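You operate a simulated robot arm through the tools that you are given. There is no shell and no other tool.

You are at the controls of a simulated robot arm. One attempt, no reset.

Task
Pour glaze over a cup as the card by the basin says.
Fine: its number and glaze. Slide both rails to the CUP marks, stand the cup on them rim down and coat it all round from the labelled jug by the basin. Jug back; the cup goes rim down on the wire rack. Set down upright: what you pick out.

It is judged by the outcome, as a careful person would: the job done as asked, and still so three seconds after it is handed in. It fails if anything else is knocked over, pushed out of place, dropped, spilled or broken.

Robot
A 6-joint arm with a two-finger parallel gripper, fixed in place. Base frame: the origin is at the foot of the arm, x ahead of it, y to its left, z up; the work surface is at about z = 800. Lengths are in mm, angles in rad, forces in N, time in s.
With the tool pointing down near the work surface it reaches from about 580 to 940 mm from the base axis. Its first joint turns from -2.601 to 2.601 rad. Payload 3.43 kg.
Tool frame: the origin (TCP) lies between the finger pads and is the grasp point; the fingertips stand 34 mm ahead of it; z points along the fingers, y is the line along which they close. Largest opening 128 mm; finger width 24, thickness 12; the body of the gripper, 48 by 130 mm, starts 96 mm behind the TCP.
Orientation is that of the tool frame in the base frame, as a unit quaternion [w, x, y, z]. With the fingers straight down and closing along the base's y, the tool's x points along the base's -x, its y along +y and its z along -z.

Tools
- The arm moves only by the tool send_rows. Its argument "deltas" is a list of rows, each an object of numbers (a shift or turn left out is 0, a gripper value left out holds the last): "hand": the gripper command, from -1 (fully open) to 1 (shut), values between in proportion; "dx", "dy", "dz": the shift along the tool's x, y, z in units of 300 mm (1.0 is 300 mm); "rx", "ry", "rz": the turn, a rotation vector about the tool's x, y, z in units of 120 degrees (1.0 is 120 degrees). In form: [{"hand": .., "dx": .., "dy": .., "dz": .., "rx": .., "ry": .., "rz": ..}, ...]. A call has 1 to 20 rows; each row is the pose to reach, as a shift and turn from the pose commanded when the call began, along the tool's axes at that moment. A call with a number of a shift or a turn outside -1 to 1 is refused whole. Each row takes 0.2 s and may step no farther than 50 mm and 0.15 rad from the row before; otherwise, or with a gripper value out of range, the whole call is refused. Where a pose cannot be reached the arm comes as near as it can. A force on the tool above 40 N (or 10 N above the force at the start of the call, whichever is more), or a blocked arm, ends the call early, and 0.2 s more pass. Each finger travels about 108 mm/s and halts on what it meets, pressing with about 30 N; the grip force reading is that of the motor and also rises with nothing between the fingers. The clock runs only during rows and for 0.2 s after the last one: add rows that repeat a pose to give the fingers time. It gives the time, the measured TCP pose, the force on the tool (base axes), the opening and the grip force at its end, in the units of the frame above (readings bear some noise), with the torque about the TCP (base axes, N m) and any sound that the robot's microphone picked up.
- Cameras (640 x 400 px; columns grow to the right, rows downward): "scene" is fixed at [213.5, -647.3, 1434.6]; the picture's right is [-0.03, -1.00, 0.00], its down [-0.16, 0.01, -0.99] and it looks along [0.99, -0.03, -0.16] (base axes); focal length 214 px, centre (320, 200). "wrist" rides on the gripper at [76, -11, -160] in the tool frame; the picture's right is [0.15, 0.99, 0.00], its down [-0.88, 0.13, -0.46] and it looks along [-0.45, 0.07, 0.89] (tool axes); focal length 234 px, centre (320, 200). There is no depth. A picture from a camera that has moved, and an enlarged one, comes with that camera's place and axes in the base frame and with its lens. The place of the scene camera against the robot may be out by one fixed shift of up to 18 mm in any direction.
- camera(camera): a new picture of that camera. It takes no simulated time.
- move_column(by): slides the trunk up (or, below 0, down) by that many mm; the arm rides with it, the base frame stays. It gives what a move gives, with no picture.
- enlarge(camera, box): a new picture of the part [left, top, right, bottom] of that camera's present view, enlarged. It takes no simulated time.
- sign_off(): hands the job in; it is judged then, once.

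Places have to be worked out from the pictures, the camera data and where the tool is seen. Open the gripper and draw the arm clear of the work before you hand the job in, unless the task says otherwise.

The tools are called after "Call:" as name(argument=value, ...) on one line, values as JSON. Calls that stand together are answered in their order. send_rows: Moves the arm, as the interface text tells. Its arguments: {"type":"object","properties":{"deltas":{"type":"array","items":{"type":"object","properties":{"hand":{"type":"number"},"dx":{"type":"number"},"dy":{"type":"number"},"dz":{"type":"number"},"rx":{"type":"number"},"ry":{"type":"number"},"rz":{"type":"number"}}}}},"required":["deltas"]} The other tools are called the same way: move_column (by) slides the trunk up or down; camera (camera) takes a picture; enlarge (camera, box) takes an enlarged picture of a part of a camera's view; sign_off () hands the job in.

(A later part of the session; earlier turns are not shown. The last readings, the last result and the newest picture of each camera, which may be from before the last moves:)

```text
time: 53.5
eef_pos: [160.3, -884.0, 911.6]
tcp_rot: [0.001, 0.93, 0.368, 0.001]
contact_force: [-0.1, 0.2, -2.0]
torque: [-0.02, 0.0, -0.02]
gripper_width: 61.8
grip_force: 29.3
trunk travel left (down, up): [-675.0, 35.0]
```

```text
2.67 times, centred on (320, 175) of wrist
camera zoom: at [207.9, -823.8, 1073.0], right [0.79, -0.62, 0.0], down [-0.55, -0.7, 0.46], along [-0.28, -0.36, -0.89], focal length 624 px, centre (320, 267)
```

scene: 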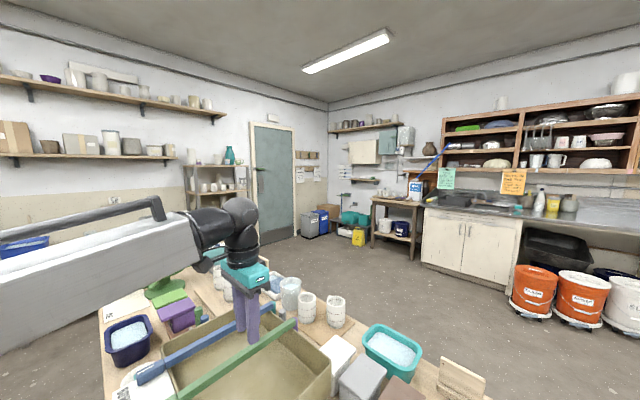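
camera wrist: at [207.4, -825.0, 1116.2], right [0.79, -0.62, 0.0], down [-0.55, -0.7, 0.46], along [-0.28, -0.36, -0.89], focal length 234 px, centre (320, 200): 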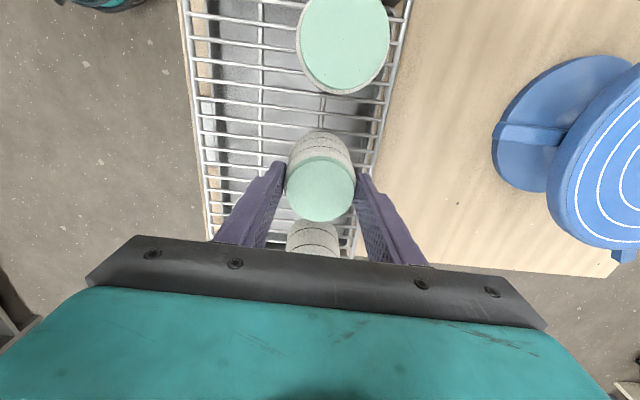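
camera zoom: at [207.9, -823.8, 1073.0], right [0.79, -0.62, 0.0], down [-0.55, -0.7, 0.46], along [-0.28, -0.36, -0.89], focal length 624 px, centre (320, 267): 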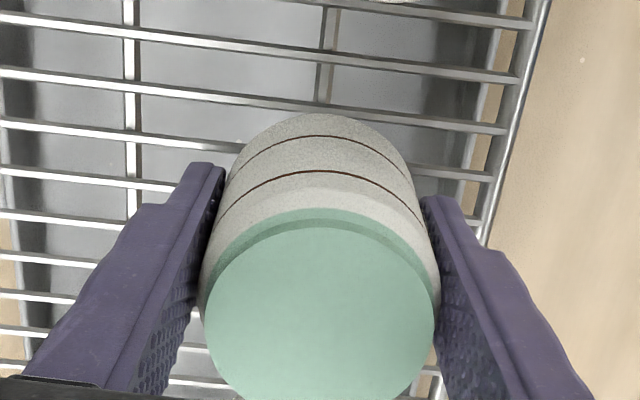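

Now the reading shows ~2 N of load — the cup is held. I continue lifting slowly.

Call:
send_rows(deltas=[{"dz": -0.01}, {"dz": -0.02}, {"dz": -0.03}, {"dz": -0.04}])

Call:
enlarge(camera="wrist", box=[240, 100, 400, 250])

```text
time: 54.5
eef_pos: [159.7, -885.2, 925.5]
tcp_rot: [0.001, 0.929, 0.369, 0.0]
contact_force: [-0.3, -0.1, -1.8]
torque: [-0.03, -0.02, 0.0]
gripper_width: 62.1
grip_force: 30.0
trunk travel left (down, up): [-675.0, 35.0]
```

```text
2.67 times, centred on (320, 175) of wrist
camera zoom: at [207.1, -823.3, 1085.1], right [0.79, -0.62, 0.0], down [-0.55, -0.7, 0.46], along [-0.28, -0.36, -0.89], focal length 624 px, centre (320, 267)
```

zoom: 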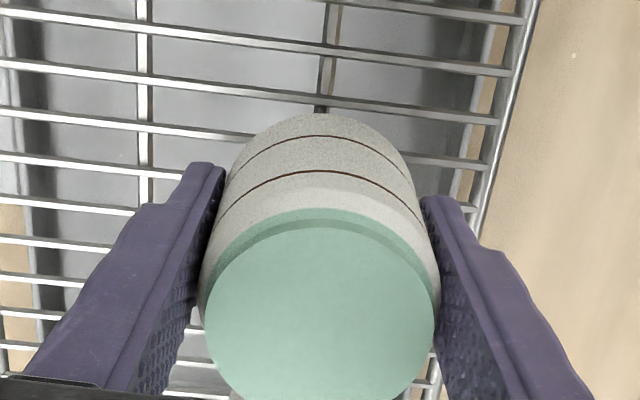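

Held steady. Lifting gently on to z≈1015.

Call:
send_rows(deltas=[{"dz": -0.04}, {"dz": -0.08}, {"dz": -0.12}, {"dz": -0.16}, {"dz": -0.2}, {"dz": -0.25}, {"dz": -0.3}])

Call:
camera(camera="wrist")

```text
time: 56.1
eef_pos: [157.7, -886.1, 1014.5]
tcp_rot: [0.001, 0.929, 0.369, -0.001]
contact_force: [-0.5, -0.3, -2.0]
torque: [0.0, 0.01, 0.0]
gripper_width: 62.0
grip_force: 29.9
trunk travel left (down, up): [-675.0, 35.0]
```

```text
taken
camera wrist: at [206.0, -824.3, 1174.4], right [0.79, -0.62, 0.0], down [-0.55, -0.7, 0.46], along [-0.28, -0.36, -0.89], focal length 234 px, centre (320, 200)
```

wrist: 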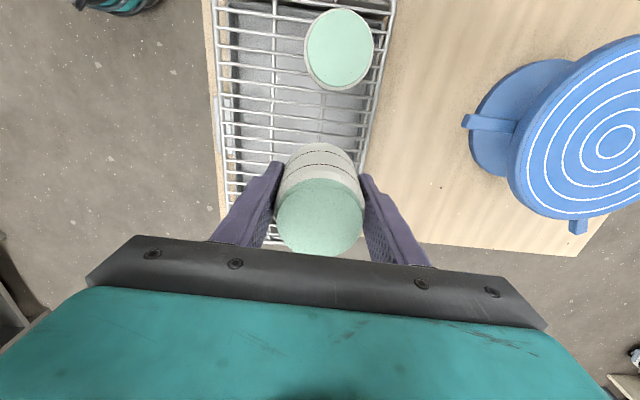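

The cup rides up with the gripper. Carrying it toward the basin in gentle steps.

Call:
send_rows(deltas=[{"dx": 0.05, "dy": -0.002, "dz": -0.04, "rz": -0.025}, {"dx": 0.12, "dy": -0.005, "dz": -0.08, "rz": -0.05}, {"dx": 0.19, "dy": -0.008, "dz": -0.12, "rz": -0.08}, {"dx": 0.26, "dy": -0.012, "dz": -0.15, "rz": -0.11}, {"dx": 0.33, "dy": -0.015, "dz": -0.18, "rz": -0.14}, {"dx": 0.41, "dy": -0.018, "dz": -0.21, "rz": -0.17}, {"dx": 0.49, "dy": -0.022, "dz": -0.23, "rz": -0.2}, {"dx": 0.57, "dy": -0.025, "dz": -0.245, "rz": -0.23}, {"dx": 0.631, "dy": -0.028, "dz": -0.253, "rz": -0.25}])

Call:
send_rows(deltas=[{"dx": 0.05, "dy": 0.04, "rz": -0.02}, {"dx": 0.11, "dy": 0.09, "rz": -0.045}, {"dx": 0.17, "dy": 0.14, "rz": -0.07}, {"dx": 0.235, "dy": 0.19, "rz": -0.1}, {"dx": 0.3, "dy": 0.24, "rz": -0.13}, {"dx": 0.365, "dy": 0.295, "rz": -0.16}, {"dx": 0.43, "dy": 0.35, "rz": -0.19}, {"dx": 0.495, "dy": 0.4, "rz": -0.215}, {"dx": 0.55, "dy": 0.445, "rz": -0.235}, {"dx": 0.597, "dy": 0.482, "rz": -0.25}])

Call:
camera(camera="wrist")

```text
time: 58.1
eef_pos: [292.6, -748.3, 1089.9]
tcp_rot: [0.001, 0.802, 0.598, 0.001]
contact_force: [-0.4, 0.2, -1.9]
torque: [0.01, -0.02, -0.03]
gripper_width: 61.5
grip_force: 30.1
trunk travel left (down, up): [-675.0, 35.0]
```

```text
time: 60.3
eef_pos: [480.7, -616.1, 1091.4]
tcp_rot: [0.0, 0.62, 0.785, -0.001]
contact_force: [0.4, -0.2, -2.1]
torque: [0.01, -0.04, 0.01]
gripper_width: 62.0
grip_force: 29.7
trunk travel left (down, up): [-675.0, 35.0]
```

```text
taken
camera wrist: at [452.3, -543.9, 1251.4], right [0.93, 0.37, 0.0], down [0.33, -0.83, 0.46], along [0.17, -0.42, -0.89], focal length 234 px, centre (320, 200)
```

wrist: 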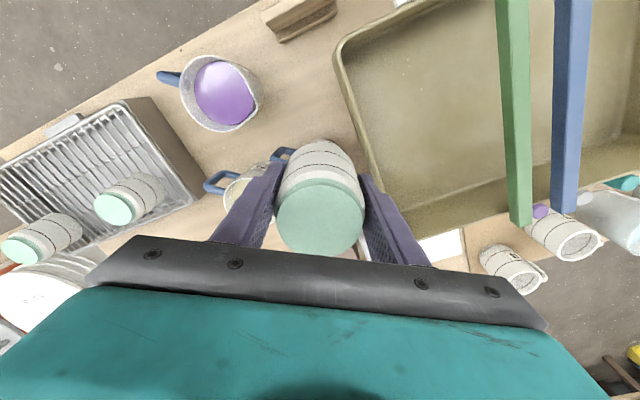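

Cup is secure. Continuing to above the middle of the rails.

Call:
send_rows(deltas=[{"dx": 0.022, "dy": 0.055, "rz": -0.02}, {"dx": 0.05, "dy": 0.125, "rz": -0.048}, {"dx": 0.08, "dy": 0.2, "rz": -0.076}, {"dx": 0.11, "dy": 0.275, "rz": -0.104}, {"dx": 0.14, "dy": 0.35, "rz": -0.133}, {"dx": 0.17, "dy": 0.425, "rz": -0.162}, {"dx": 0.2, "dy": 0.5, "rz": -0.19}, {"dx": 0.23, "dy": 0.57, "rz": -0.217}, {"dx": 0.258, "dy": 0.64, "rz": -0.244}, {"dx": 0.28, "dy": 0.696, "rz": -0.265}])

Call:
camera(camera="wrist")

Call:
camera(camera="scene")

```text
time: 62.5
eef_pos: [663.7, -490.1, 1089.5]
tcp_rot: [0.001, 0.381, 0.925, -0.001]
contact_force: [0.4, -0.3, -1.3]
torque: [0.0, 0.01, -0.02]
gripper_width: 62.2
grip_force: 29.6
trunk travel left (down, up): [-675.0, 35.0]
```

```text
taken
camera wrist: at [603.3, -443.7, 1250.1], right [0.59, 0.8, 0.0], down [0.72, -0.53, 0.46], along [0.37, -0.27, -0.89], focal length 234 px, centre (320, 200)
```

wrist: 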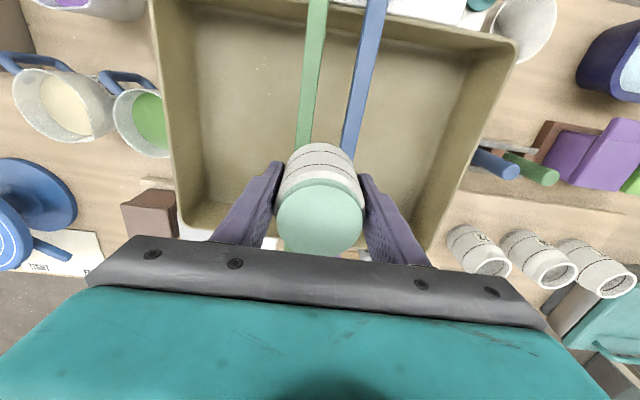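

```text
taken
```

scene: 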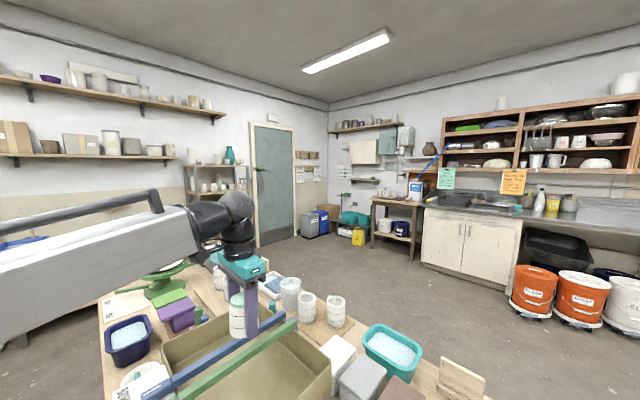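

Zooming to determine the rails' centre line relative to the tool before lowering.

Call:
enlarge(camera="wrist", box=[260, 0, 420, 120])

```text
3.33 times, centred on (340, 60) of wrist
camera zoom: at [603.3, -443.7, 1250.1], right [0.59, 0.8, 0.0], down [0.72, -0.53, 0.46], along [0.37, -0.27, -0.89], focal length 781 px, centre (253, 667)
```

zoom: 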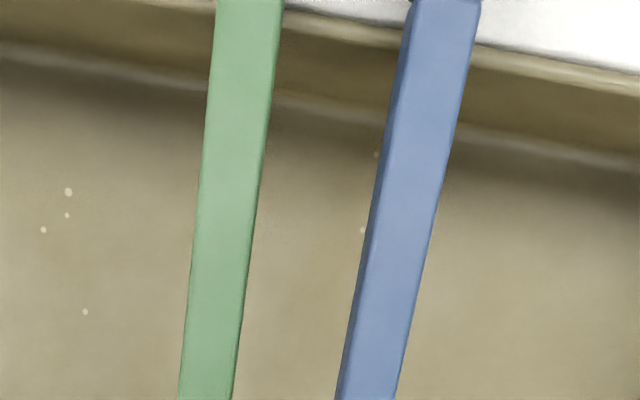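

Rail centre line is 3.8 mm to +y. I shift and lower to TCP z≈1053, just above expected contact.

Call:
send_rows(deltas=[{"dy": 0.0127}, {"dy": 0.0127, "dz": 0.03}, {"dy": 0.0127, "dz": 0.06}, {"dy": 0.0127, "dz": 0.09}, {"dy": 0.0127, "dz": 0.12}])

Call:
enlarge(camera="scene", box=[180, 260, 320, 380])

```text
time: 63.7
eef_pos: [667.2, -486.8, 1055.2]
tcp_rot: [0.0, 0.382, 0.924, 0.0]
contact_force: [-1.4, 0.2, -1.7]
torque: [0.03, -0.03, 0.0]
gripper_width: 62.1
grip_force: 29.9
trunk travel left (down, up): [-675.0, 35.0]
```

```text
3.33 times, centred on (250, 320) of scene
camera zoom: at [213.5, -647.3, 1434.6], right [-0.03, -1.0, 0.0], down [-0.16, 0.01, -0.99], along [0.99, -0.03, -0.16], focal length 715 px, centre (553, -200)
```

zoom: 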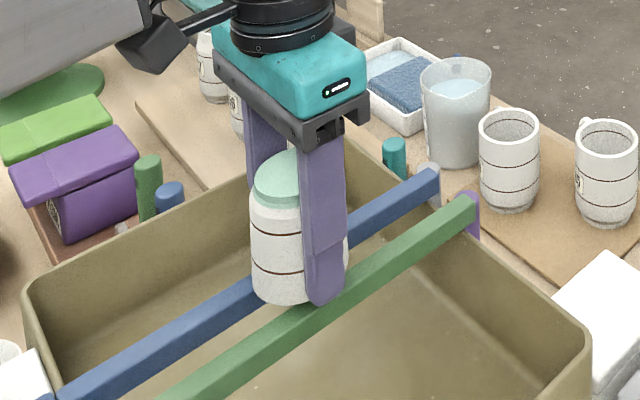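

The cup is just above the rails. Lowering in small steps and watching the vertical force.

Call:
send_rows(deltas=[{"dz": 0.01}, {"dz": 0.02}, {"dz": 0.03}])

Call:
send_rows(deltas=[{"dz": 0.005}, {"dz": 0.01}])

```text
time: 64.5
eef_pos: [666.7, -486.0, 1047.5]
tcp_rot: [0.001, 0.381, 0.925, -0.001]
contact_force: [1.2, -1.8, 8.9]
torque: [0.12, 0.17, -0.02]
gripper_width: 62.0
grip_force: 30.1
trunk travel left (down, up): [-675.0, 35.0]
```

```text
time: 65.1
eef_pos: [666.0, -485.7, 1046.2]
tcp_rot: [0.004, 0.382, 0.924, -0.001]
contact_force: [7.9, -7.4, 32.4]
torque: [-0.21, 0.32, 0.04]
gripper_width: 62.1
grip_force: 30.0
trunk travel left (down, up): [-675.0, 35.0]
```

Contact found at TCP z≈1048. I ease up ~3.5 mm to relieve the pressure and open gently.

Call:
send_rows(deltas=[{"dz": -0.006}, {"dz": -0.012}, {"dz": -0.012}])

```text
time: 65.9
eef_pos: [666.2, -484.9, 1046.7]
tcp_rot: [0.001, 0.382, 0.924, 0.0]
contact_force: [5.1, -5.1, 18.2]
torque: [-0.53, -0.45, 0.05]
gripper_width: 62.0
grip_force: 29.7
trunk travel left (down, up): [-675.0, 35.0]
```

Call:
send_rows(deltas=[{"dz": -0.004}, {"dz": -0.008}, {"dz": -0.008}])

Call:
enlarge(camera="scene", box=[200, 270, 300, 350])

```text
time: 66.7
eef_pos: [667.8, -483.6, 1047.6]
tcp_rot: [0.0, 0.38, 0.925, 0.0]
contact_force: [-0.1, -0.6, -1.6]
torque: [-0.01, -0.01, 0.0]
gripper_width: 61.9
grip_force: 30.2
trunk travel left (down, up): [-675.0, 35.0]
```

```text
5.00 times, centred on (250, 310) of scene
camera zoom: at [213.5, -647.3, 1434.6], right [-0.03, -1.0, 0.0], down [-0.16, 0.01, -0.99], along [0.99, -0.03, -0.16], focal length 1072 px, centre (670, -350)
```

zoom: 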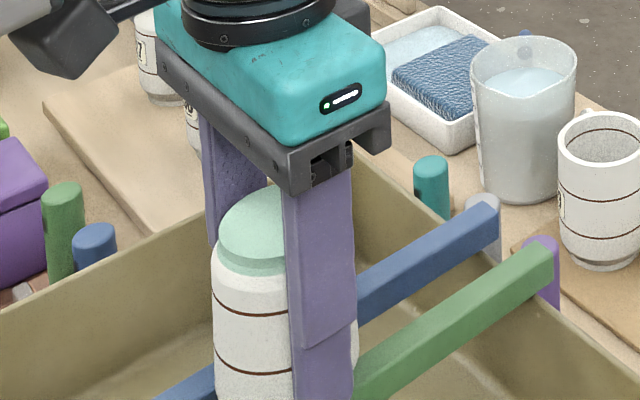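

Call:
send_rows(deltas=[{"dz": 0.002}, {"dz": 0.004}])

```text
time: 67.3
eef_pos: [666.9, -484.7, 1046.8]
tcp_rot: [0.0, 0.382, 0.924, 0.0]
contact_force: [0.6, 0.8, -1.2]
torque: [0.01, -0.02, 0.0]
gripper_width: 62.1
grip_force: 29.5
trunk travel left (down, up): [-675.0, 35.0]
```

The load is just at the transition; opening to 86 mm now.

Call:
send_rows(deltas=[{"dz": 0.001, "hand": 0.0}, {"dz": 0.001, "hand": -0.2}, {"dz": 0.001, "hand": -0.344}, {"dz": 0.001, "hand": -0.344}])

Call:
camera(camera="wrist")

Call:
enlarge(camera="scene", box=[180, 260, 320, 380])

```text
time: 68.3
eef_pos: [667.7, -485.5, 1047.6]
tcp_rot: [0.001, 0.382, 0.924, -0.001]
contact_force: [0.5, -0.3, 0.0]
torque: [-0.04, -0.04, 0.03]
gripper_width: 85.8
grip_force: 0.0
trunk travel left (down, up): [-675.0, 35.0]
```

```text
taken
camera wrist: at [605.7, -438.7, 1207.1], right [0.59, 0.8, 0.0], down [0.72, -0.53, 0.46], along [0.37, -0.27, -0.89], focal length 234 px, centre (320, 200)
```

wrist: 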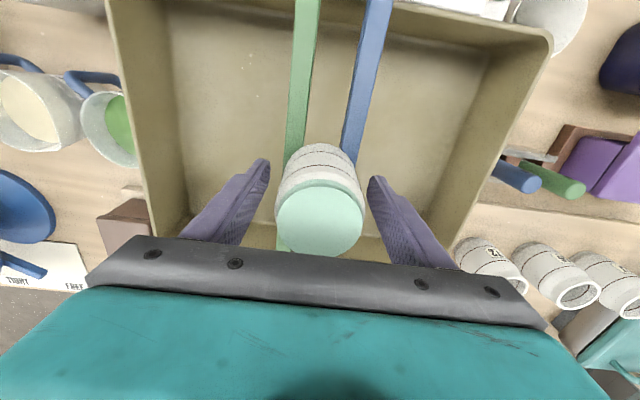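

```text
3.33 times, centred on (250, 320) of scene
camera zoom: at [213.5, -647.3, 1434.6], right [-0.03, -1.0, 0.0], down [-0.16, 0.01, -0.99], along [0.99, -0.03, -0.16], focal length 715 px, centre (553, -200)
```

zoom: 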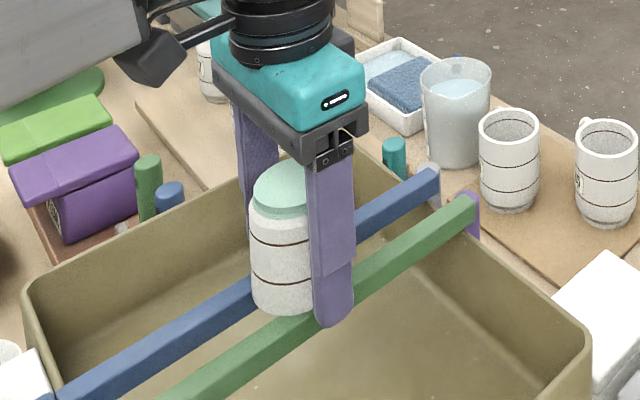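

Released; the cup stands on both rails. I rise straight up to clear it and take pictures.

Call:
send_rows(deltas=[{"dz": -0.05}, {"dz": -0.12}, {"dz": -0.2}, {"dz": -0.29}])

Call:
camera(camera="wrist")

Call:
enlarge(camera="scene", box=[180, 260, 320, 380])

```text
time: 69.3
eef_pos: [666.6, -484.6, 1133.6]
tcp_rot: [0.001, 0.381, 0.924, 0.0]
contact_force: [0.0, 0.4, 0.4]
torque: [-0.03, 0.02, -0.01]
gripper_width: 85.8
grip_force: 0.1
trunk travel left (down, up): [-675.0, 35.0]
```

```text
taken
camera wrist: at [605.1, -438.3, 1294.4], right [0.59, 0.8, 0.0], down [0.72, -0.53, 0.46], along [0.37, -0.27, -0.89], focal length 234 px, centre (320, 200)
```

wrist: 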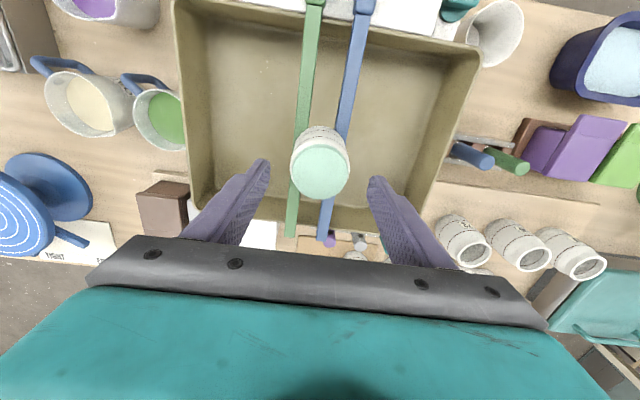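

```text
3.33 times, centred on (250, 320) of scene
camera zoom: at [213.5, -647.3, 1434.6], right [-0.03, -1.0, 0.0], down [-0.16, 0.01, -0.99], along [0.99, -0.03, -0.16], focal length 715 px, centre (553, -200)
```

zoom: 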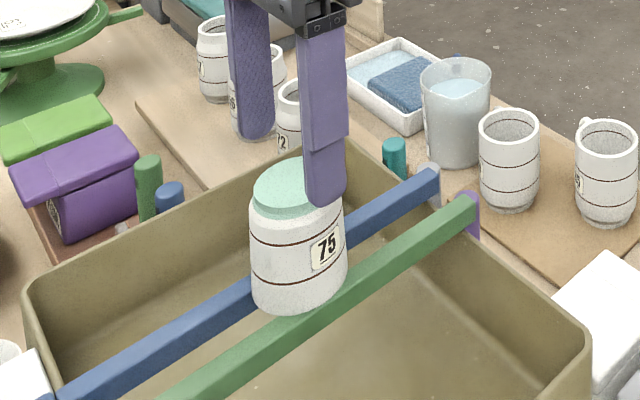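

Cup 75 stands rim down on both rails (tag clearly reads 75). Next the PLUM jug: I travel above it, turning the tool so its closing axis is across the spout–handle line.

Call:
send_rows(deltas=[{"dx": 0.0245, "dy": -0.086, "rz": 0.0625}, {"dx": 0.049, "dy": -0.172, "rz": 0.125}, {"dx": 0.0735, "dy": -0.258, "rz": 0.1875}, {"dx": 0.098, "dy": -0.344, "rz": 0.25}, {"dx": 0.1225, "dy": -0.43, "rz": 0.3125}, {"dx": 0.147, "dy": -0.515, "rz": 0.375}, {"dx": 0.1715, "dy": -0.601, "rz": 0.4375}, {"dx": 0.196, "dy": -0.687, "rz": 0.5}])

Call:
send_rows(deltas=[{"dx": -0.022, "dy": -0.05, "dz": 0.012, "rz": 0.0625, "hand": -1}, {"dx": -0.044, "dy": -0.099, "dz": 0.024, "rz": 0.125}, {"dx": -0.067, "dy": -0.149, "dz": 0.037, "rz": 0.1875}, {"dx": -0.089, "dy": -0.199, "dz": 0.049, "rz": 0.25}, {"dx": -0.111, "dy": -0.248, "dz": 0.061, "rz": 0.3125}, {"dx": -0.133, "dy": -0.298, "dz": 0.073, "rz": 0.375}, {"dx": -0.156, "dy": -0.348, "dz": 0.086, "rz": 0.4375}, {"dx": -0.178, "dy": -0.397, "dz": 0.098, "rz": 0.5}, {"dx": -0.2, "dy": -0.447, "dz": 0.11, "rz": 0.5625}])

Call:
camera(camera="wrist")

Call:
camera(camera="scene")

```text
time: 71.1
eef_pos: [475.6, -591.8, 1136.6]
tcp_rot: [0.001, 0.793, 0.609, 0.001]
contact_force: [-0.4, -0.3, -0.4]
torque: [-0.02, 0.01, -0.01]
gripper_width: 85.9
grip_force: 0.0
trunk travel left (down, up): [-675.0, 35.0]
```

```text
time: 73.1
eef_pos: [334.1, -612.0, 1102.0]
tcp_rot: [0.001, 0.998, 0.065, 0.001]
contact_force: [-0.2, 0.7, 0.5]
torque: [-0.01, 0.02, -0.02]
gripper_width: 128.0
grip_force: 0.1
trunk travel left (down, up): [-675.0, 35.0]
```

```text
taken
camera wrist: at [409.0, -590.7, 1262.0], right [0.27, -0.96, 0.0], down [-0.86, -0.24, 0.45], along [-0.44, -0.13, -0.89], focal length 234 px, centre (320, 200)
```

wrist: 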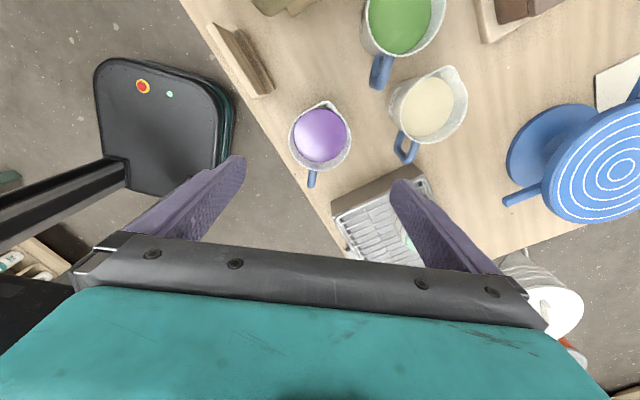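

```text
taken
```

scene: 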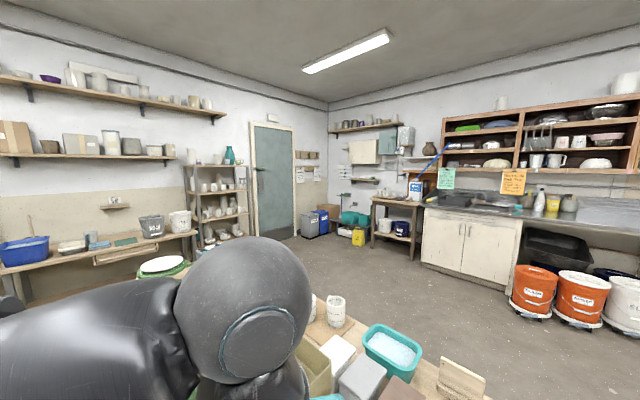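

Call:
enlarge(camera="wrist", box=[270, 85, 390, 205])

```text
3.33 times, centred on (330, 145) of wrist
camera zoom: at [409.0, -590.7, 1262.0], right [0.27, -0.96, 0.0], down [-0.86, -0.24, 0.45], along [-0.44, -0.13, -0.89], focal length 781 px, centre (287, 383)
```

zoom: 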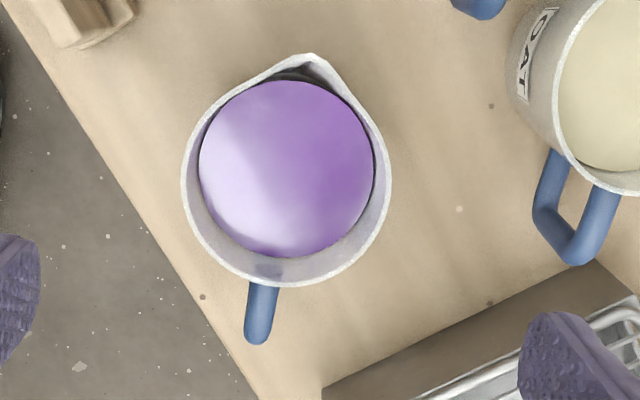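

Plum jug measured: rim ⌀≈93 mm at z≈915, centre ≈(331,-613), spout toward +x (az ≈6°), glaze level ≈35 mm below rim. I align and descend partway, fingers fully open, then check.

Call:
send_rows(deltas=[{"dx": -0.01, "rz": 0.015}, {"dx": -0.01, "rz": 0.015, "dz": 0.14}, {"dx": -0.01, "rz": 0.015, "dz": 0.29}, {"dx": -0.01, "rz": 0.015, "dz": 0.44}])

Call:
camera(camera="wrist")

Call:
enlarge(camera="wrist", box=[220, 100, 420, 250])

```text
time: 74.1
eef_pos: [333.3, -615.5, 971.3]
tcp_rot: [0.0, 0.999, 0.05, 0.001]
contact_force: [0.3, 0.2, 0.2]
torque: [0.0, 0.02, -0.01]
gripper_width: 128.0
grip_force: 0.0
trunk travel left (down, up): [-675.0, 35.0]
```

```text
taken
camera wrist: at [407.3, -596.1, 1130.5], right [0.25, -0.97, 0.0], down [-0.86, -0.22, 0.45], along [-0.44, -0.11, -0.89], focal length 234 px, centre (320, 200)
```

wrist: 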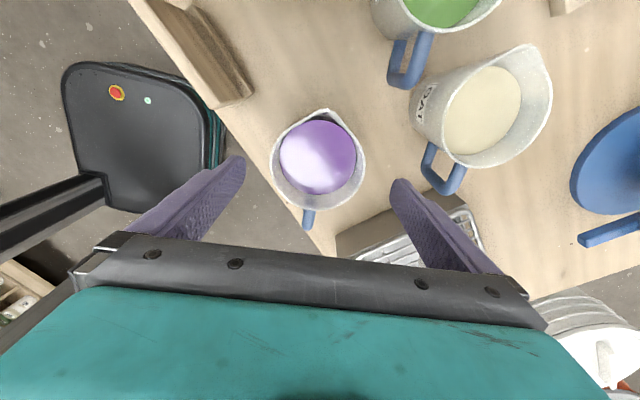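

```text
2.67 times, centred on (320, 175) of wrist
camera zoom: at [407.3, -596.1, 1130.5], right [0.25, -0.97, 0.0], down [-0.86, -0.22, 0.45], along [-0.44, -0.11, -0.89], focal length 624 px, centre (320, 267)
```

zoom: 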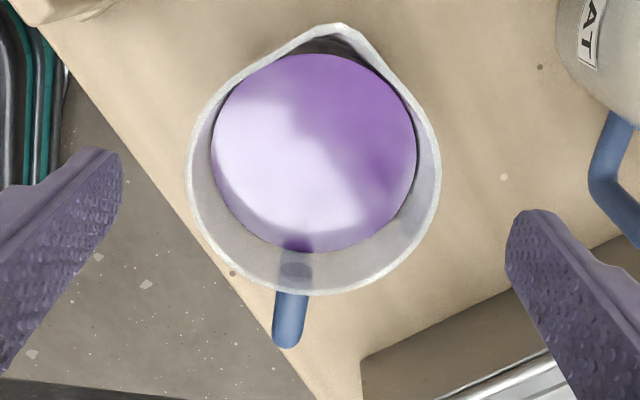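

The jug is centred (2.5 mm off in y, corrected). Descending to TCP z≈872 and closing on the jug body.

Call:
send_rows(deltas=[{"dy": -0.008}, {"dy": -0.008, "dz": 0.11}, {"dy": -0.008, "dz": 0.22}, {"dy": -0.008, "dz": 0.33}])

Call:
enlarge(camera="wrist", box=[200, 80, 440, 250])

```text
time: 75.1
eef_pos: [331.1, -612.5, 869.9]
tcp_rot: [0.001, 0.999, 0.051, 0.001]
contact_force: [-0.2, -0.4, -1.0]
torque: [0.01, -0.02, -0.04]
gripper_width: 128.0
grip_force: 0.1
trunk travel left (down, up): [-675.0, 35.0]
```

```text
2.35 times, centred on (320, 165) of wrist
camera zoom: at [407.1, -592.3, 1031.2], right [0.25, -0.97, 0.0], down [-0.86, -0.22, 0.45], along [-0.44, -0.11, -0.89], focal length 551 px, centre (320, 282)
```

zoom: 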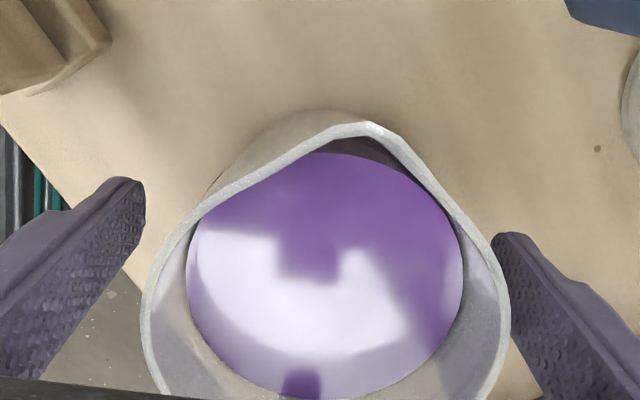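

Call:
send_rows(deltas=[{"hand": 0.3}, {"hand": 1}, {"hand": 1}, {"hand": 1}])

Call:
enlarge(camera="wrist", box=[200, 80, 440, 250])

```text
time: 76.1
eef_pos: [332.1, -612.2, 870.8]
tcp_rot: [-0.001, 0.999, 0.051, 0.0]
contact_force: [0.4, -1.8, 0.5]
torque: [0.08, 0.01, -0.02]
gripper_width: 93.3
grip_force: 30.1
trunk travel left (down, up): [-675.0, 35.0]
```

```text
2.35 times, centred on (320, 165) of wrist
camera zoom: at [407.0, -592.4, 1031.2], right [0.25, -0.97, 0.0], down [-0.86, -0.22, 0.45], along [-0.44, -0.11, -0.89], focal length 551 px, centre (320, 282)
```

zoom: 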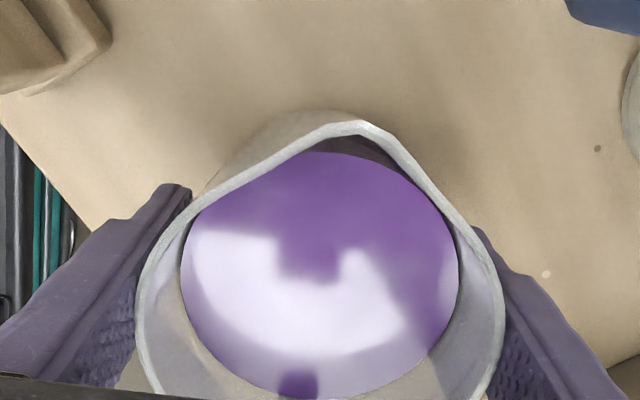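

Gripped at 93.3 mm. Lifting slowly a little to verify the hold.

Call:
send_rows(deltas=[{"dz": -0.007}, {"dz": -0.015}, {"dz": -0.025}, {"dz": -0.035}])

Call:
enlarge(camera="wrist", box=[200, 80, 440, 250])

```text
time: 77.1
eef_pos: [332.5, -611.0, 881.8]
tcp_rot: [0.0, 0.999, 0.051, 0.001]
contact_force: [-0.7, 0.4, -6.3]
torque: [0.01, -0.02, 0.0]
gripper_width: 93.0
grip_force: 30.2
trunk travel left (down, up): [-675.0, 35.0]
```

```text
2.35 times, centred on (320, 165) of wrist
camera zoom: at [407.6, -592.2, 1041.2], right [0.25, -0.97, 0.0], down [-0.86, -0.22, 0.45], along [-0.44, -0.11, -0.89], focal length 551 px, centre (320, 282)
```

zoom: 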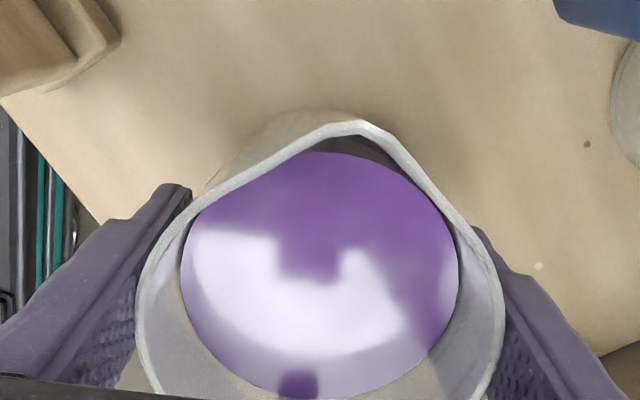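

Held securely (~6.3 N). I lift it level to z≈1130.

Call:
send_rows(deltas=[{"dz": -0.05}, {"dz": -0.13}, {"dz": -0.21}, {"dz": -0.3}, {"dz": -0.39}, {"dz": -0.48}, {"dz": -0.57}, {"dz": -0.66}, {"dz": -0.75}, {"dz": -0.827}])

Call:
camera(camera="wrist")

```text
time: 79.3
eef_pos: [329.8, -610.6, 1129.2]
tcp_rot: [0.0, 0.999, 0.05, -0.001]
contact_force: [-0.1, 0.2, -6.0]
torque: [-0.01, -0.04, 0.02]
gripper_width: 93.2
grip_force: 29.5
trunk travel left (down, up): [-675.0, 35.0]
```

```text
taken
camera wrist: at [404.9, -590.9, 1289.1], right [0.25, -0.97, 0.0], down [-0.86, -0.22, 0.46], along [-0.44, -0.11, -0.89], focal length 234 px, centre (320, 200)
```

wrist: 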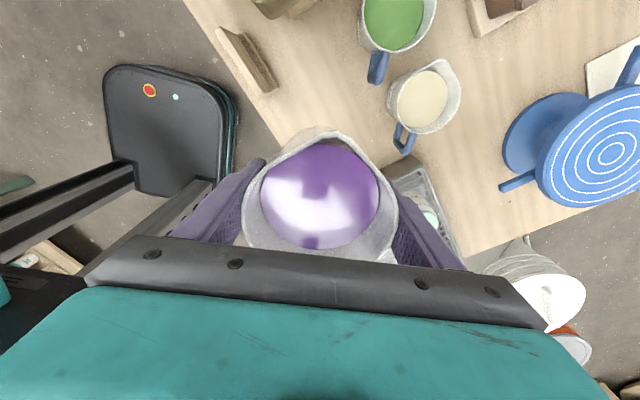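

Jug steady. Carrying it level toward the basin's near side while yawing the spout toward +y.

Call:
send_rows(deltas=[{"dx": 0.04, "dy": 0.008, "dz": -0.005, "rz": -0.04}, {"dx": 0.11, "dy": 0.02, "dz": -0.012, "rz": -0.1}, {"dx": 0.18, "dy": 0.033, "dz": -0.018, "rz": -0.165}, {"dx": 0.25, "dy": 0.045, "dz": -0.025, "rz": -0.23}, {"dx": 0.32, "dy": 0.058, "dz": -0.032, "rz": -0.295}, {"dx": 0.39, "dy": 0.07, "dz": -0.04, "rz": -0.36}, {"dx": 0.46, "dy": 0.083, "dz": -0.047, "rz": -0.425}, {"dx": 0.53, "dy": 0.096, "dz": -0.053, "rz": -0.49}, {"dx": 0.6, "dy": 0.108, "dz": -0.058, "rz": -0.555}, {"dx": 0.665, "dy": 0.118, "dz": -0.063, "rz": -0.615}, {"dx": 0.72, "dy": 0.126, "dz": -0.066, "rz": -0.665}, {"dx": 0.776, "dy": 0.13, "dz": -0.067, "rz": -0.701}])

Call:
camera(camera="scene")

Call:
camera(camera="wrist")

```text
time: 81.9
eef_pos: [567.5, -627.1, 1148.8]
tcp_rot: [0.0, 0.707, 0.708, 0.0]
contact_force: [-0.1, -0.1, -6.9]
torque: [-0.01, 0.0, 0.01]
gripper_width: 93.4
grip_force: 30.4
trunk travel left (down, up): [-675.0, 35.0]
```

```text
taken
```

scene: 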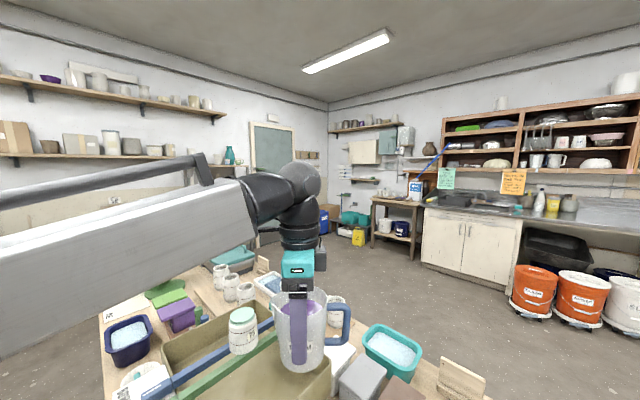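

```text
taken
camera wrist: at [557.4, -550.5, 1308.9], right [0.99, 0.15, 0.0], down [0.13, -0.88, 0.46], along [0.07, -0.45, -0.89], focal length 234 px, centre (320, 200)
```

wrist: 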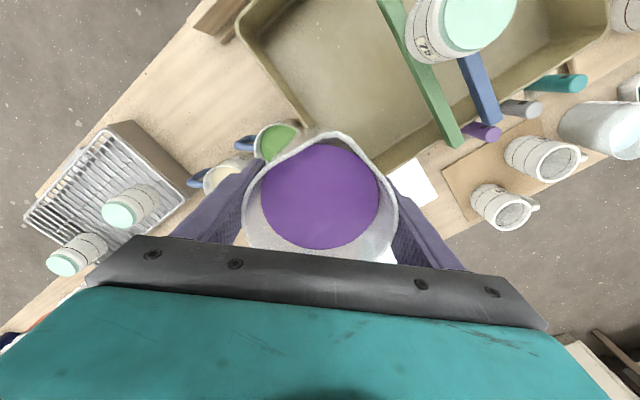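

The jug is upright and aligned (spout toward +y). Zooming to refine the cup's position relative to the tool.

Call:
enlarge(camera="wrist", box=[380, 0, 560, 110])

Call:
enlarge(camera="scene", box=[200, 270, 360, 390])

```text
3.56 times, centred on (470, 55) of wrist
camera zoom: at [557.4, -550.5, 1308.9], right [0.99, 0.15, 0.0], down [0.13, -0.88, 0.46], along [0.07, -0.45, -0.89], focal length 833 px, centre (-213, 716)
```

zoom: 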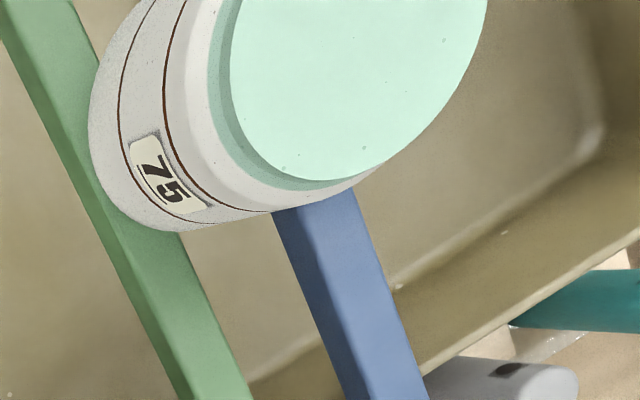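

```text
3.33 times, centred on (280, 330) of scene
camera zoom: at [213.5, -647.3, 1434.6], right [-0.03, -1.0, 0.0], down [-0.16, 0.01, -0.99], along [0.99, -0.03, -0.16], focal length 715 px, centre (453, -233)
```

zoom: 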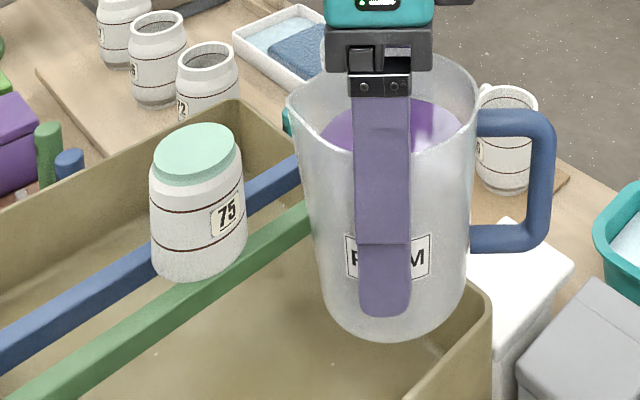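

Jug geometry is confirmed from the scene view. I move sideways to line up with the cup (x≈668) and pre-tilt 25° while still clear of the cup.

Call:
send_rows(deltas=[{"dy": 0.04, "dx": 0.001}, {"dy": 0.11, "dx": 0.003}, {"dy": 0.18, "dx": 0.005}, {"dy": 0.25, "dx": 0.007, "ry": -0.03}, {"dy": 0.305, "dx": 0.009, "ry": -0.07}, {"dy": 0.337, "dx": 0.01, "ry": -0.11}, {"dy": 0.337, "dx": 0.01, "ry": -0.15}, {"dy": 0.337, "dx": 0.01, "ry": -0.185}, {"dy": 0.337, "dx": 0.01, "ry": -0.208}])

Call:
camera(camera="scene")

Call:
enlarge(camera="scene", box=[200, 250, 360, 370])

Call:
camera(camera="wrist")

```text
time: 83.9
eef_pos: [669.5, -623.1, 1147.8]
tcp_rot: [0.153, 0.691, 0.69, -0.153]
contact_force: [0.1, 1.1, -6.0]
torque: [0.05, 0.0, 0.0]
gripper_width: 93.3
grip_force: 29.5
trunk travel left (down, up): [-675.0, 35.0]
```

```text
taken
```

scene: 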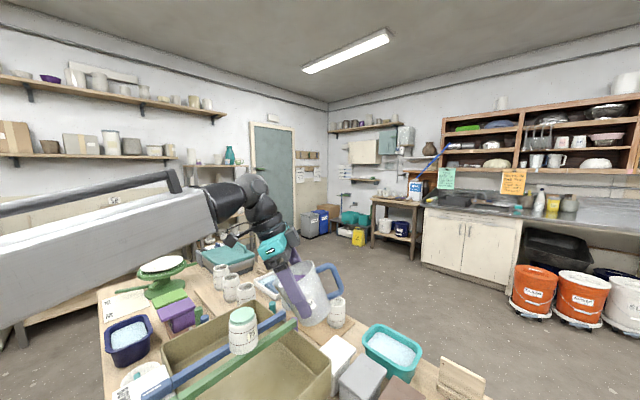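

```text
3.33 times, centred on (280, 310) of scene
camera zoom: at [213.5, -647.3, 1434.6], right [-0.03, -1.0, 0.0], down [-0.16, 0.01, -0.99], along [0.99, -0.03, -0.16], focal length 715 px, centre (453, -167)
```

zoom: 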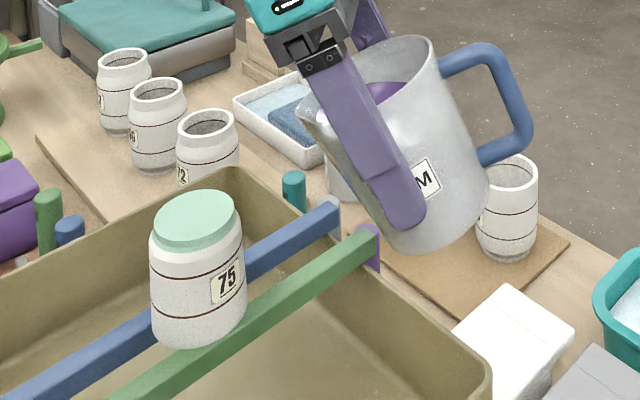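

```text
taken
camera wrist: at [658.5, -487.1, 1261.4], right [0.99, 0.13, -0.06], down [0.13, -0.61, 0.79], along [0.07, -0.78, -0.62], focal length 234 px, centre (320, 200)
```

wrist: 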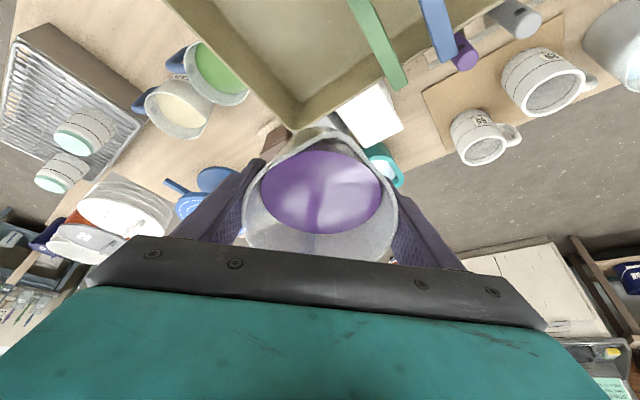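

No glaze has reached the lip yet. I bring the spout over the cup at 25° tilt.

Call:
send_rows(deltas=[{"dx": 0.035, "dz": -0.016}, {"dx": 0.08, "dz": -0.037}, {"dx": 0.125, "dz": -0.058}, {"dx": 0.17, "dz": -0.079}, {"dx": 0.208, "dz": -0.097, "dy": -0.003}])

Call:
enlarge(camera="scene", box=[200, 250, 360, 370])

Call:
camera(camera="wrist")

```text
time: 85.1
eef_pos: [667.3, -558.0, 1149.0]
tcp_rot: [0.153, 0.691, 0.69, -0.153]
contact_force: [0.4, -0.5, -6.4]
torque: [0.06, 0.04, 0.01]
gripper_width: 93.2
grip_force: 29.4
trunk travel left (down, up): [-675.0, 35.0]
```

```text
3.33 times, centred on (280, 310) of scene
camera zoom: at [213.5, -647.3, 1434.6], right [-0.03, -1.0, 0.0], down [-0.16, 0.01, -0.99], along [0.99, -0.03, -0.16], focal length 715 px, centre (453, -167)
```

zoom: 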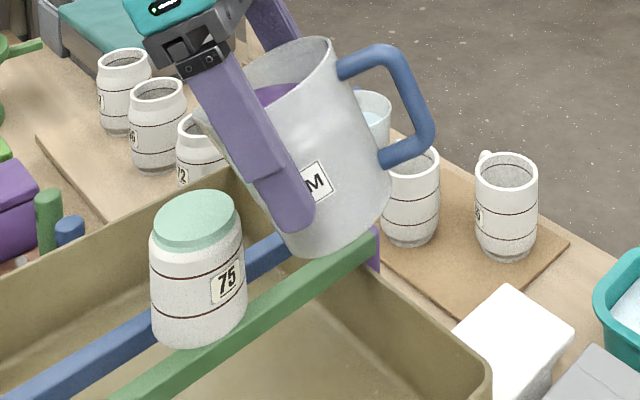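

```text
taken
camera wrist: at [656.5, -419.7, 1262.6], right [0.99, 0.13, -0.06], down [0.13, -0.61, 0.79], along [0.07, -0.78, -0.62], focal length 234 px, centre (320, 200)
```

wrist: 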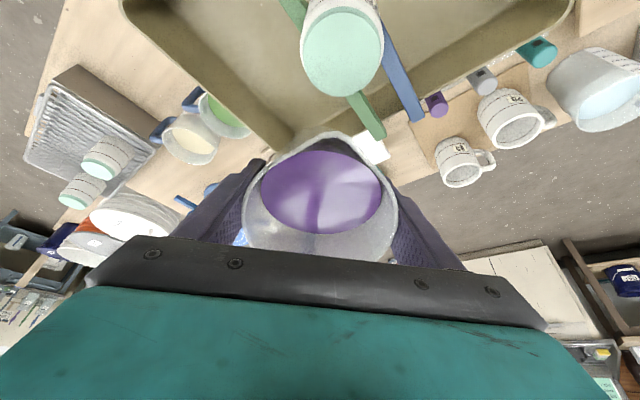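

Call:
enlarge(camera="wrist", box=[270, 0, 430, 160])

```text
2.50 times, centred on (350, 80) of wrist
camera zoom: at [656.5, -419.7, 1262.6], right [0.99, 0.13, -0.06], down [0.13, -0.61, 0.79], along [0.07, -0.78, -0.62], focal length 585 px, centre (245, 500)
```

zoom: 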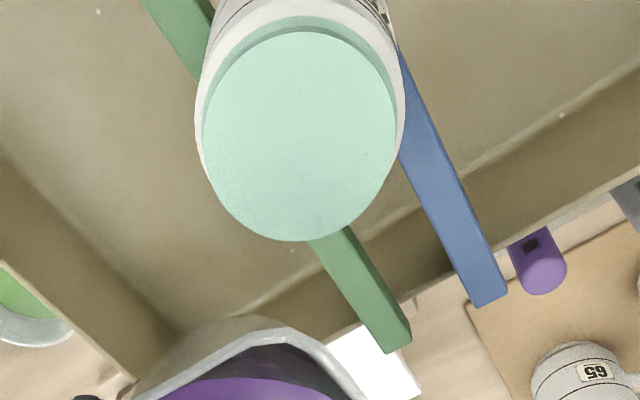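

Spout tip is ~6 mm short of the cup centre in +y and 3.5 mm low in x; I correct x and tilt slowly to 35° about the spout to find where flow starts.

Call:
send_rows(deltas=[{"dy": 0.006, "dx": -0.006, "dz": -0.008, "ry": -0.02}, {"dy": 0.0117, "dx": -0.0123, "dz": -0.0163, "ry": -0.0417}, {"dy": 0.0117, "dx": -0.018, "dz": -0.025, "ry": -0.0625}, {"dy": 0.0117, "dx": -0.0233, "dz": -0.034, "ry": -0.0833}])

Call:
enlarge(camera="scene", box=[200, 250, 360, 370])

Call:
camera(camera="wrist")

```text
time: 86.1
eef_pos: [672.4, -557.0, 1161.8]
tcp_rot: [0.213, 0.674, 0.674, -0.213]
contact_force: [0.0, 0.1, -6.1]
torque: [0.04, 0.05, 0.01]
gripper_width: 93.3
grip_force: 30.0
trunk travel left (down, up): [-675.0, 35.0]
```

```text
3.33 times, centred on (280, 310) of scene
camera zoom: at [213.5, -647.3, 1434.6], right [-0.03, -1.0, 0.0], down [-0.16, 0.01, -0.99], along [0.99, -0.03, -0.16], focal length 715 px, centre (453, -167)
```

zoom: 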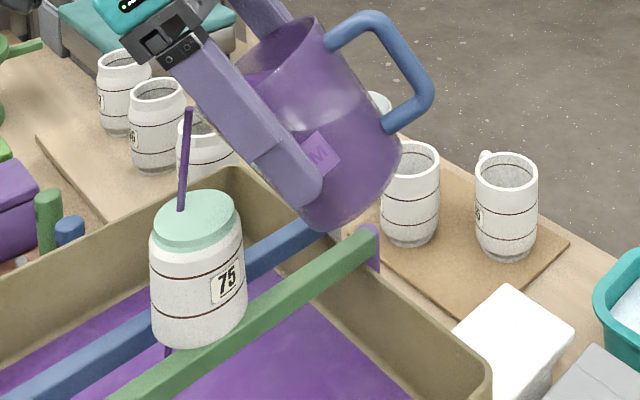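

```text
taken
camera wrist: at [661.5, -402.6, 1249.2], right [0.99, 0.12, -0.08], down [0.13, -0.46, 0.88], along [0.07, -0.88, -0.47], focal length 234 px, centre (320, 200)
```

wrist: 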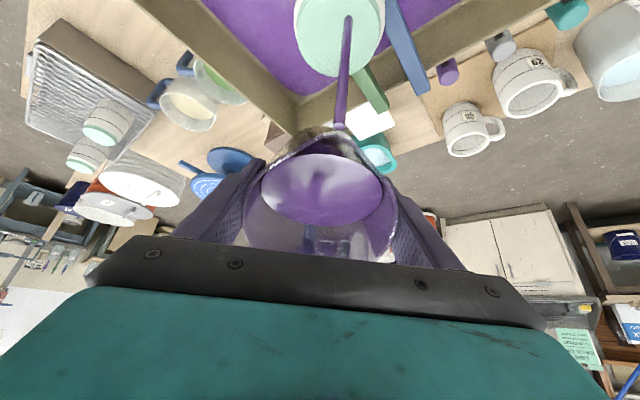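

Glaze flows: a stream lands on the cup's top about 12 mm to +y of centre, excess into the basin. I now circle the landing point around the cup's shoulder (first half), tilting slightly more as it empties.

Call:
send_rows(deltas=[{"dx": 0.0107, "dy": 0.007, "dz": -0.0097, "ry": -0.0033}, {"dx": 0.022, "dy": 0.014, "dz": -0.0195, "ry": -0.0067}, {"dx": 0.027, "dy": -0.0117, "dz": -0.025, "ry": -0.01}, {"dx": 0.024, "dy": -0.0383, "dz": -0.025, "ry": -0.0133}, {"dx": 0.0138, "dy": -0.0623, "dz": -0.0198, "ry": -0.0167}, {"dx": -0.0023, "dy": -0.081, "dz": -0.0102, "ry": -0.02}, {"dx": -0.0229, "dy": -0.0923, "dz": 0.0022, "ry": -0.0233}, {"dx": -0.0457, "dy": -0.0947, "dz": 0.0161, "ry": -0.0267}, {"dx": -0.0677, "dy": -0.0877, "dz": 0.0295, "ry": -0.03}, {"dx": -0.0867, "dy": -0.0727, "dz": 0.0407, "ry": -0.0333}])

Call:
enlarge(camera="scene", box=[200, 250, 360, 370])

Call:
camera(camera="wrist")

```text
time: 88.3
eef_pos: [648.0, -585.0, 1164.5]
tcp_rot: [0.236, 0.667, 0.667, -0.236]
contact_force: [-0.2, 0.3, -6.2]
torque: [0.1, 0.03, 0.03]
gripper_width: 93.4
grip_force: 30.2
trunk travel left (down, up): [-675.0, 35.0]
```

```text
3.33 times, centred on (280, 310) of scene
camera zoom: at [213.5, -647.3, 1434.6], right [-0.03, -1.0, 0.0], down [-0.16, 0.01, -0.99], along [0.99, -0.03, -0.16], focal length 715 px, centre (453, -167)
```

zoom: 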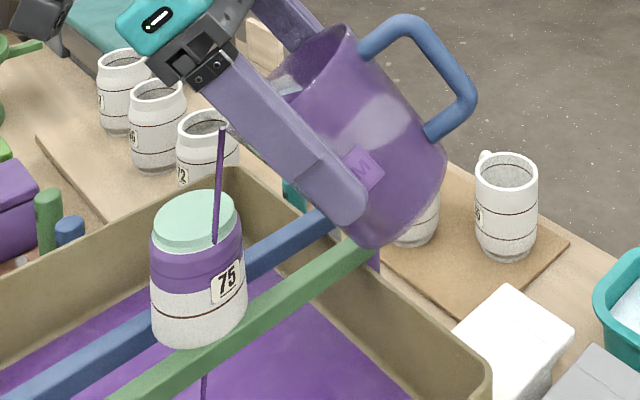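

```text
taken
camera wrist: at [638.8, -425.6, 1242.1], right [0.99, 0.11, -0.09], down [0.13, -0.4, 0.91], along [0.07, -0.91, -0.41], focal length 234 px, centre (320, 200)
```

wrist: 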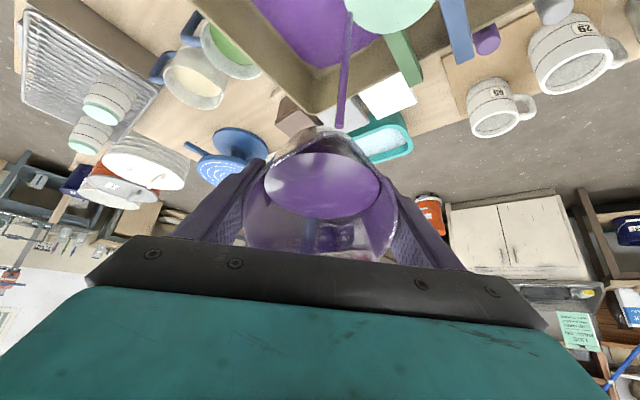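

A purple band now coats the upper part of the wall on this side. Continuing the second half of the loop.

Call:
send_rows(deltas=[{"dx": -0.0127, "dy": 0.022, "dz": 0.0081, "ry": -0.0033}, {"dx": -0.0192, "dy": 0.0477, "dz": 0.0113, "ry": -0.0067}, {"dx": -0.0184, "dy": 0.0743, "dz": 0.0085, "ry": -0.01}, {"dx": -0.0107, "dy": 0.0983, "dz": 0.0, "ry": -0.0133}, {"dx": 0.0028, "dy": 0.117, "dz": -0.013, "ry": -0.0167}, {"dx": 0.0206, "dy": 0.1283, "dz": -0.0291, "ry": -0.02}, {"dx": 0.0403, "dy": 0.1307, "dz": -0.0472, "ry": -0.0233}, {"dx": 0.0592, "dy": 0.1237, "dz": -0.0646, "ry": -0.0267}, {"dx": 0.0752, "dy": 0.1087, "dz": -0.0798, "ry": -0.03}, {"dx": 0.0858, "dy": 0.0867, "dz": -0.0905, "ry": -0.0333}])

Call:
enlarge(camera="scene", box=[200, 250, 360, 370])

Call:
camera(camera="wrist")

```text
time: 90.5
eef_pos: [674.8, -546.8, 1170.5]
tcp_rot: [0.259, 0.659, 0.657, -0.259]
contact_force: [-0.2, 0.8, -5.7]
torque: [0.06, 0.03, -0.04]
gripper_width: 93.4
grip_force: 30.0
trunk travel left (down, up): [-675.0, 35.0]
```

```text
3.33 times, centred on (280, 310) of scene
camera zoom: at [213.5, -647.3, 1434.6], right [-0.03, -1.0, 0.0], down [-0.16, 0.01, -0.99], along [0.99, -0.03, -0.16], focal length 715 px, centre (453, -167)
```

zoom: 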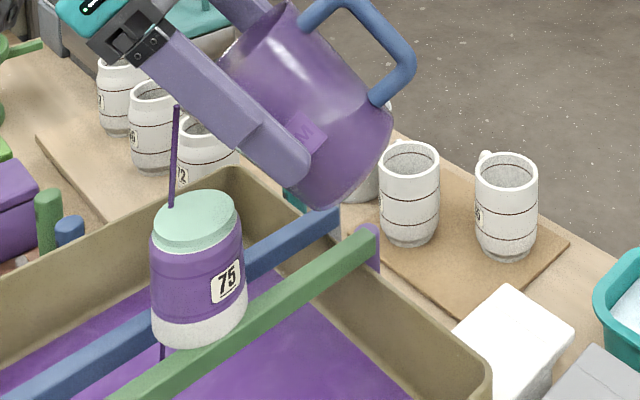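

```text
taken
camera wrist: at [664.6, -382.4, 1236.5], right [0.99, 0.11, -0.1], down [0.13, -0.33, 0.93], along [0.07, -0.94, -0.34], focal length 234 px, centre (320, 200)
```

wrist: 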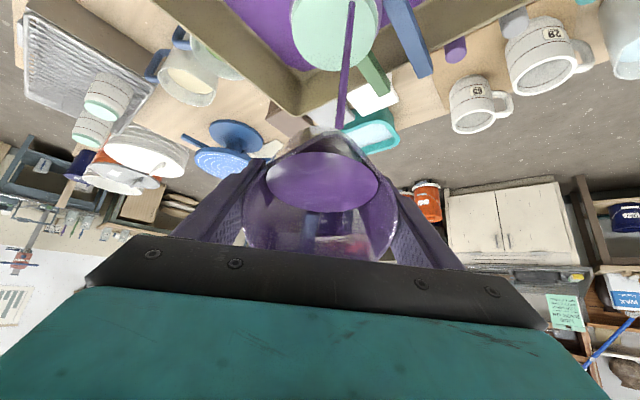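

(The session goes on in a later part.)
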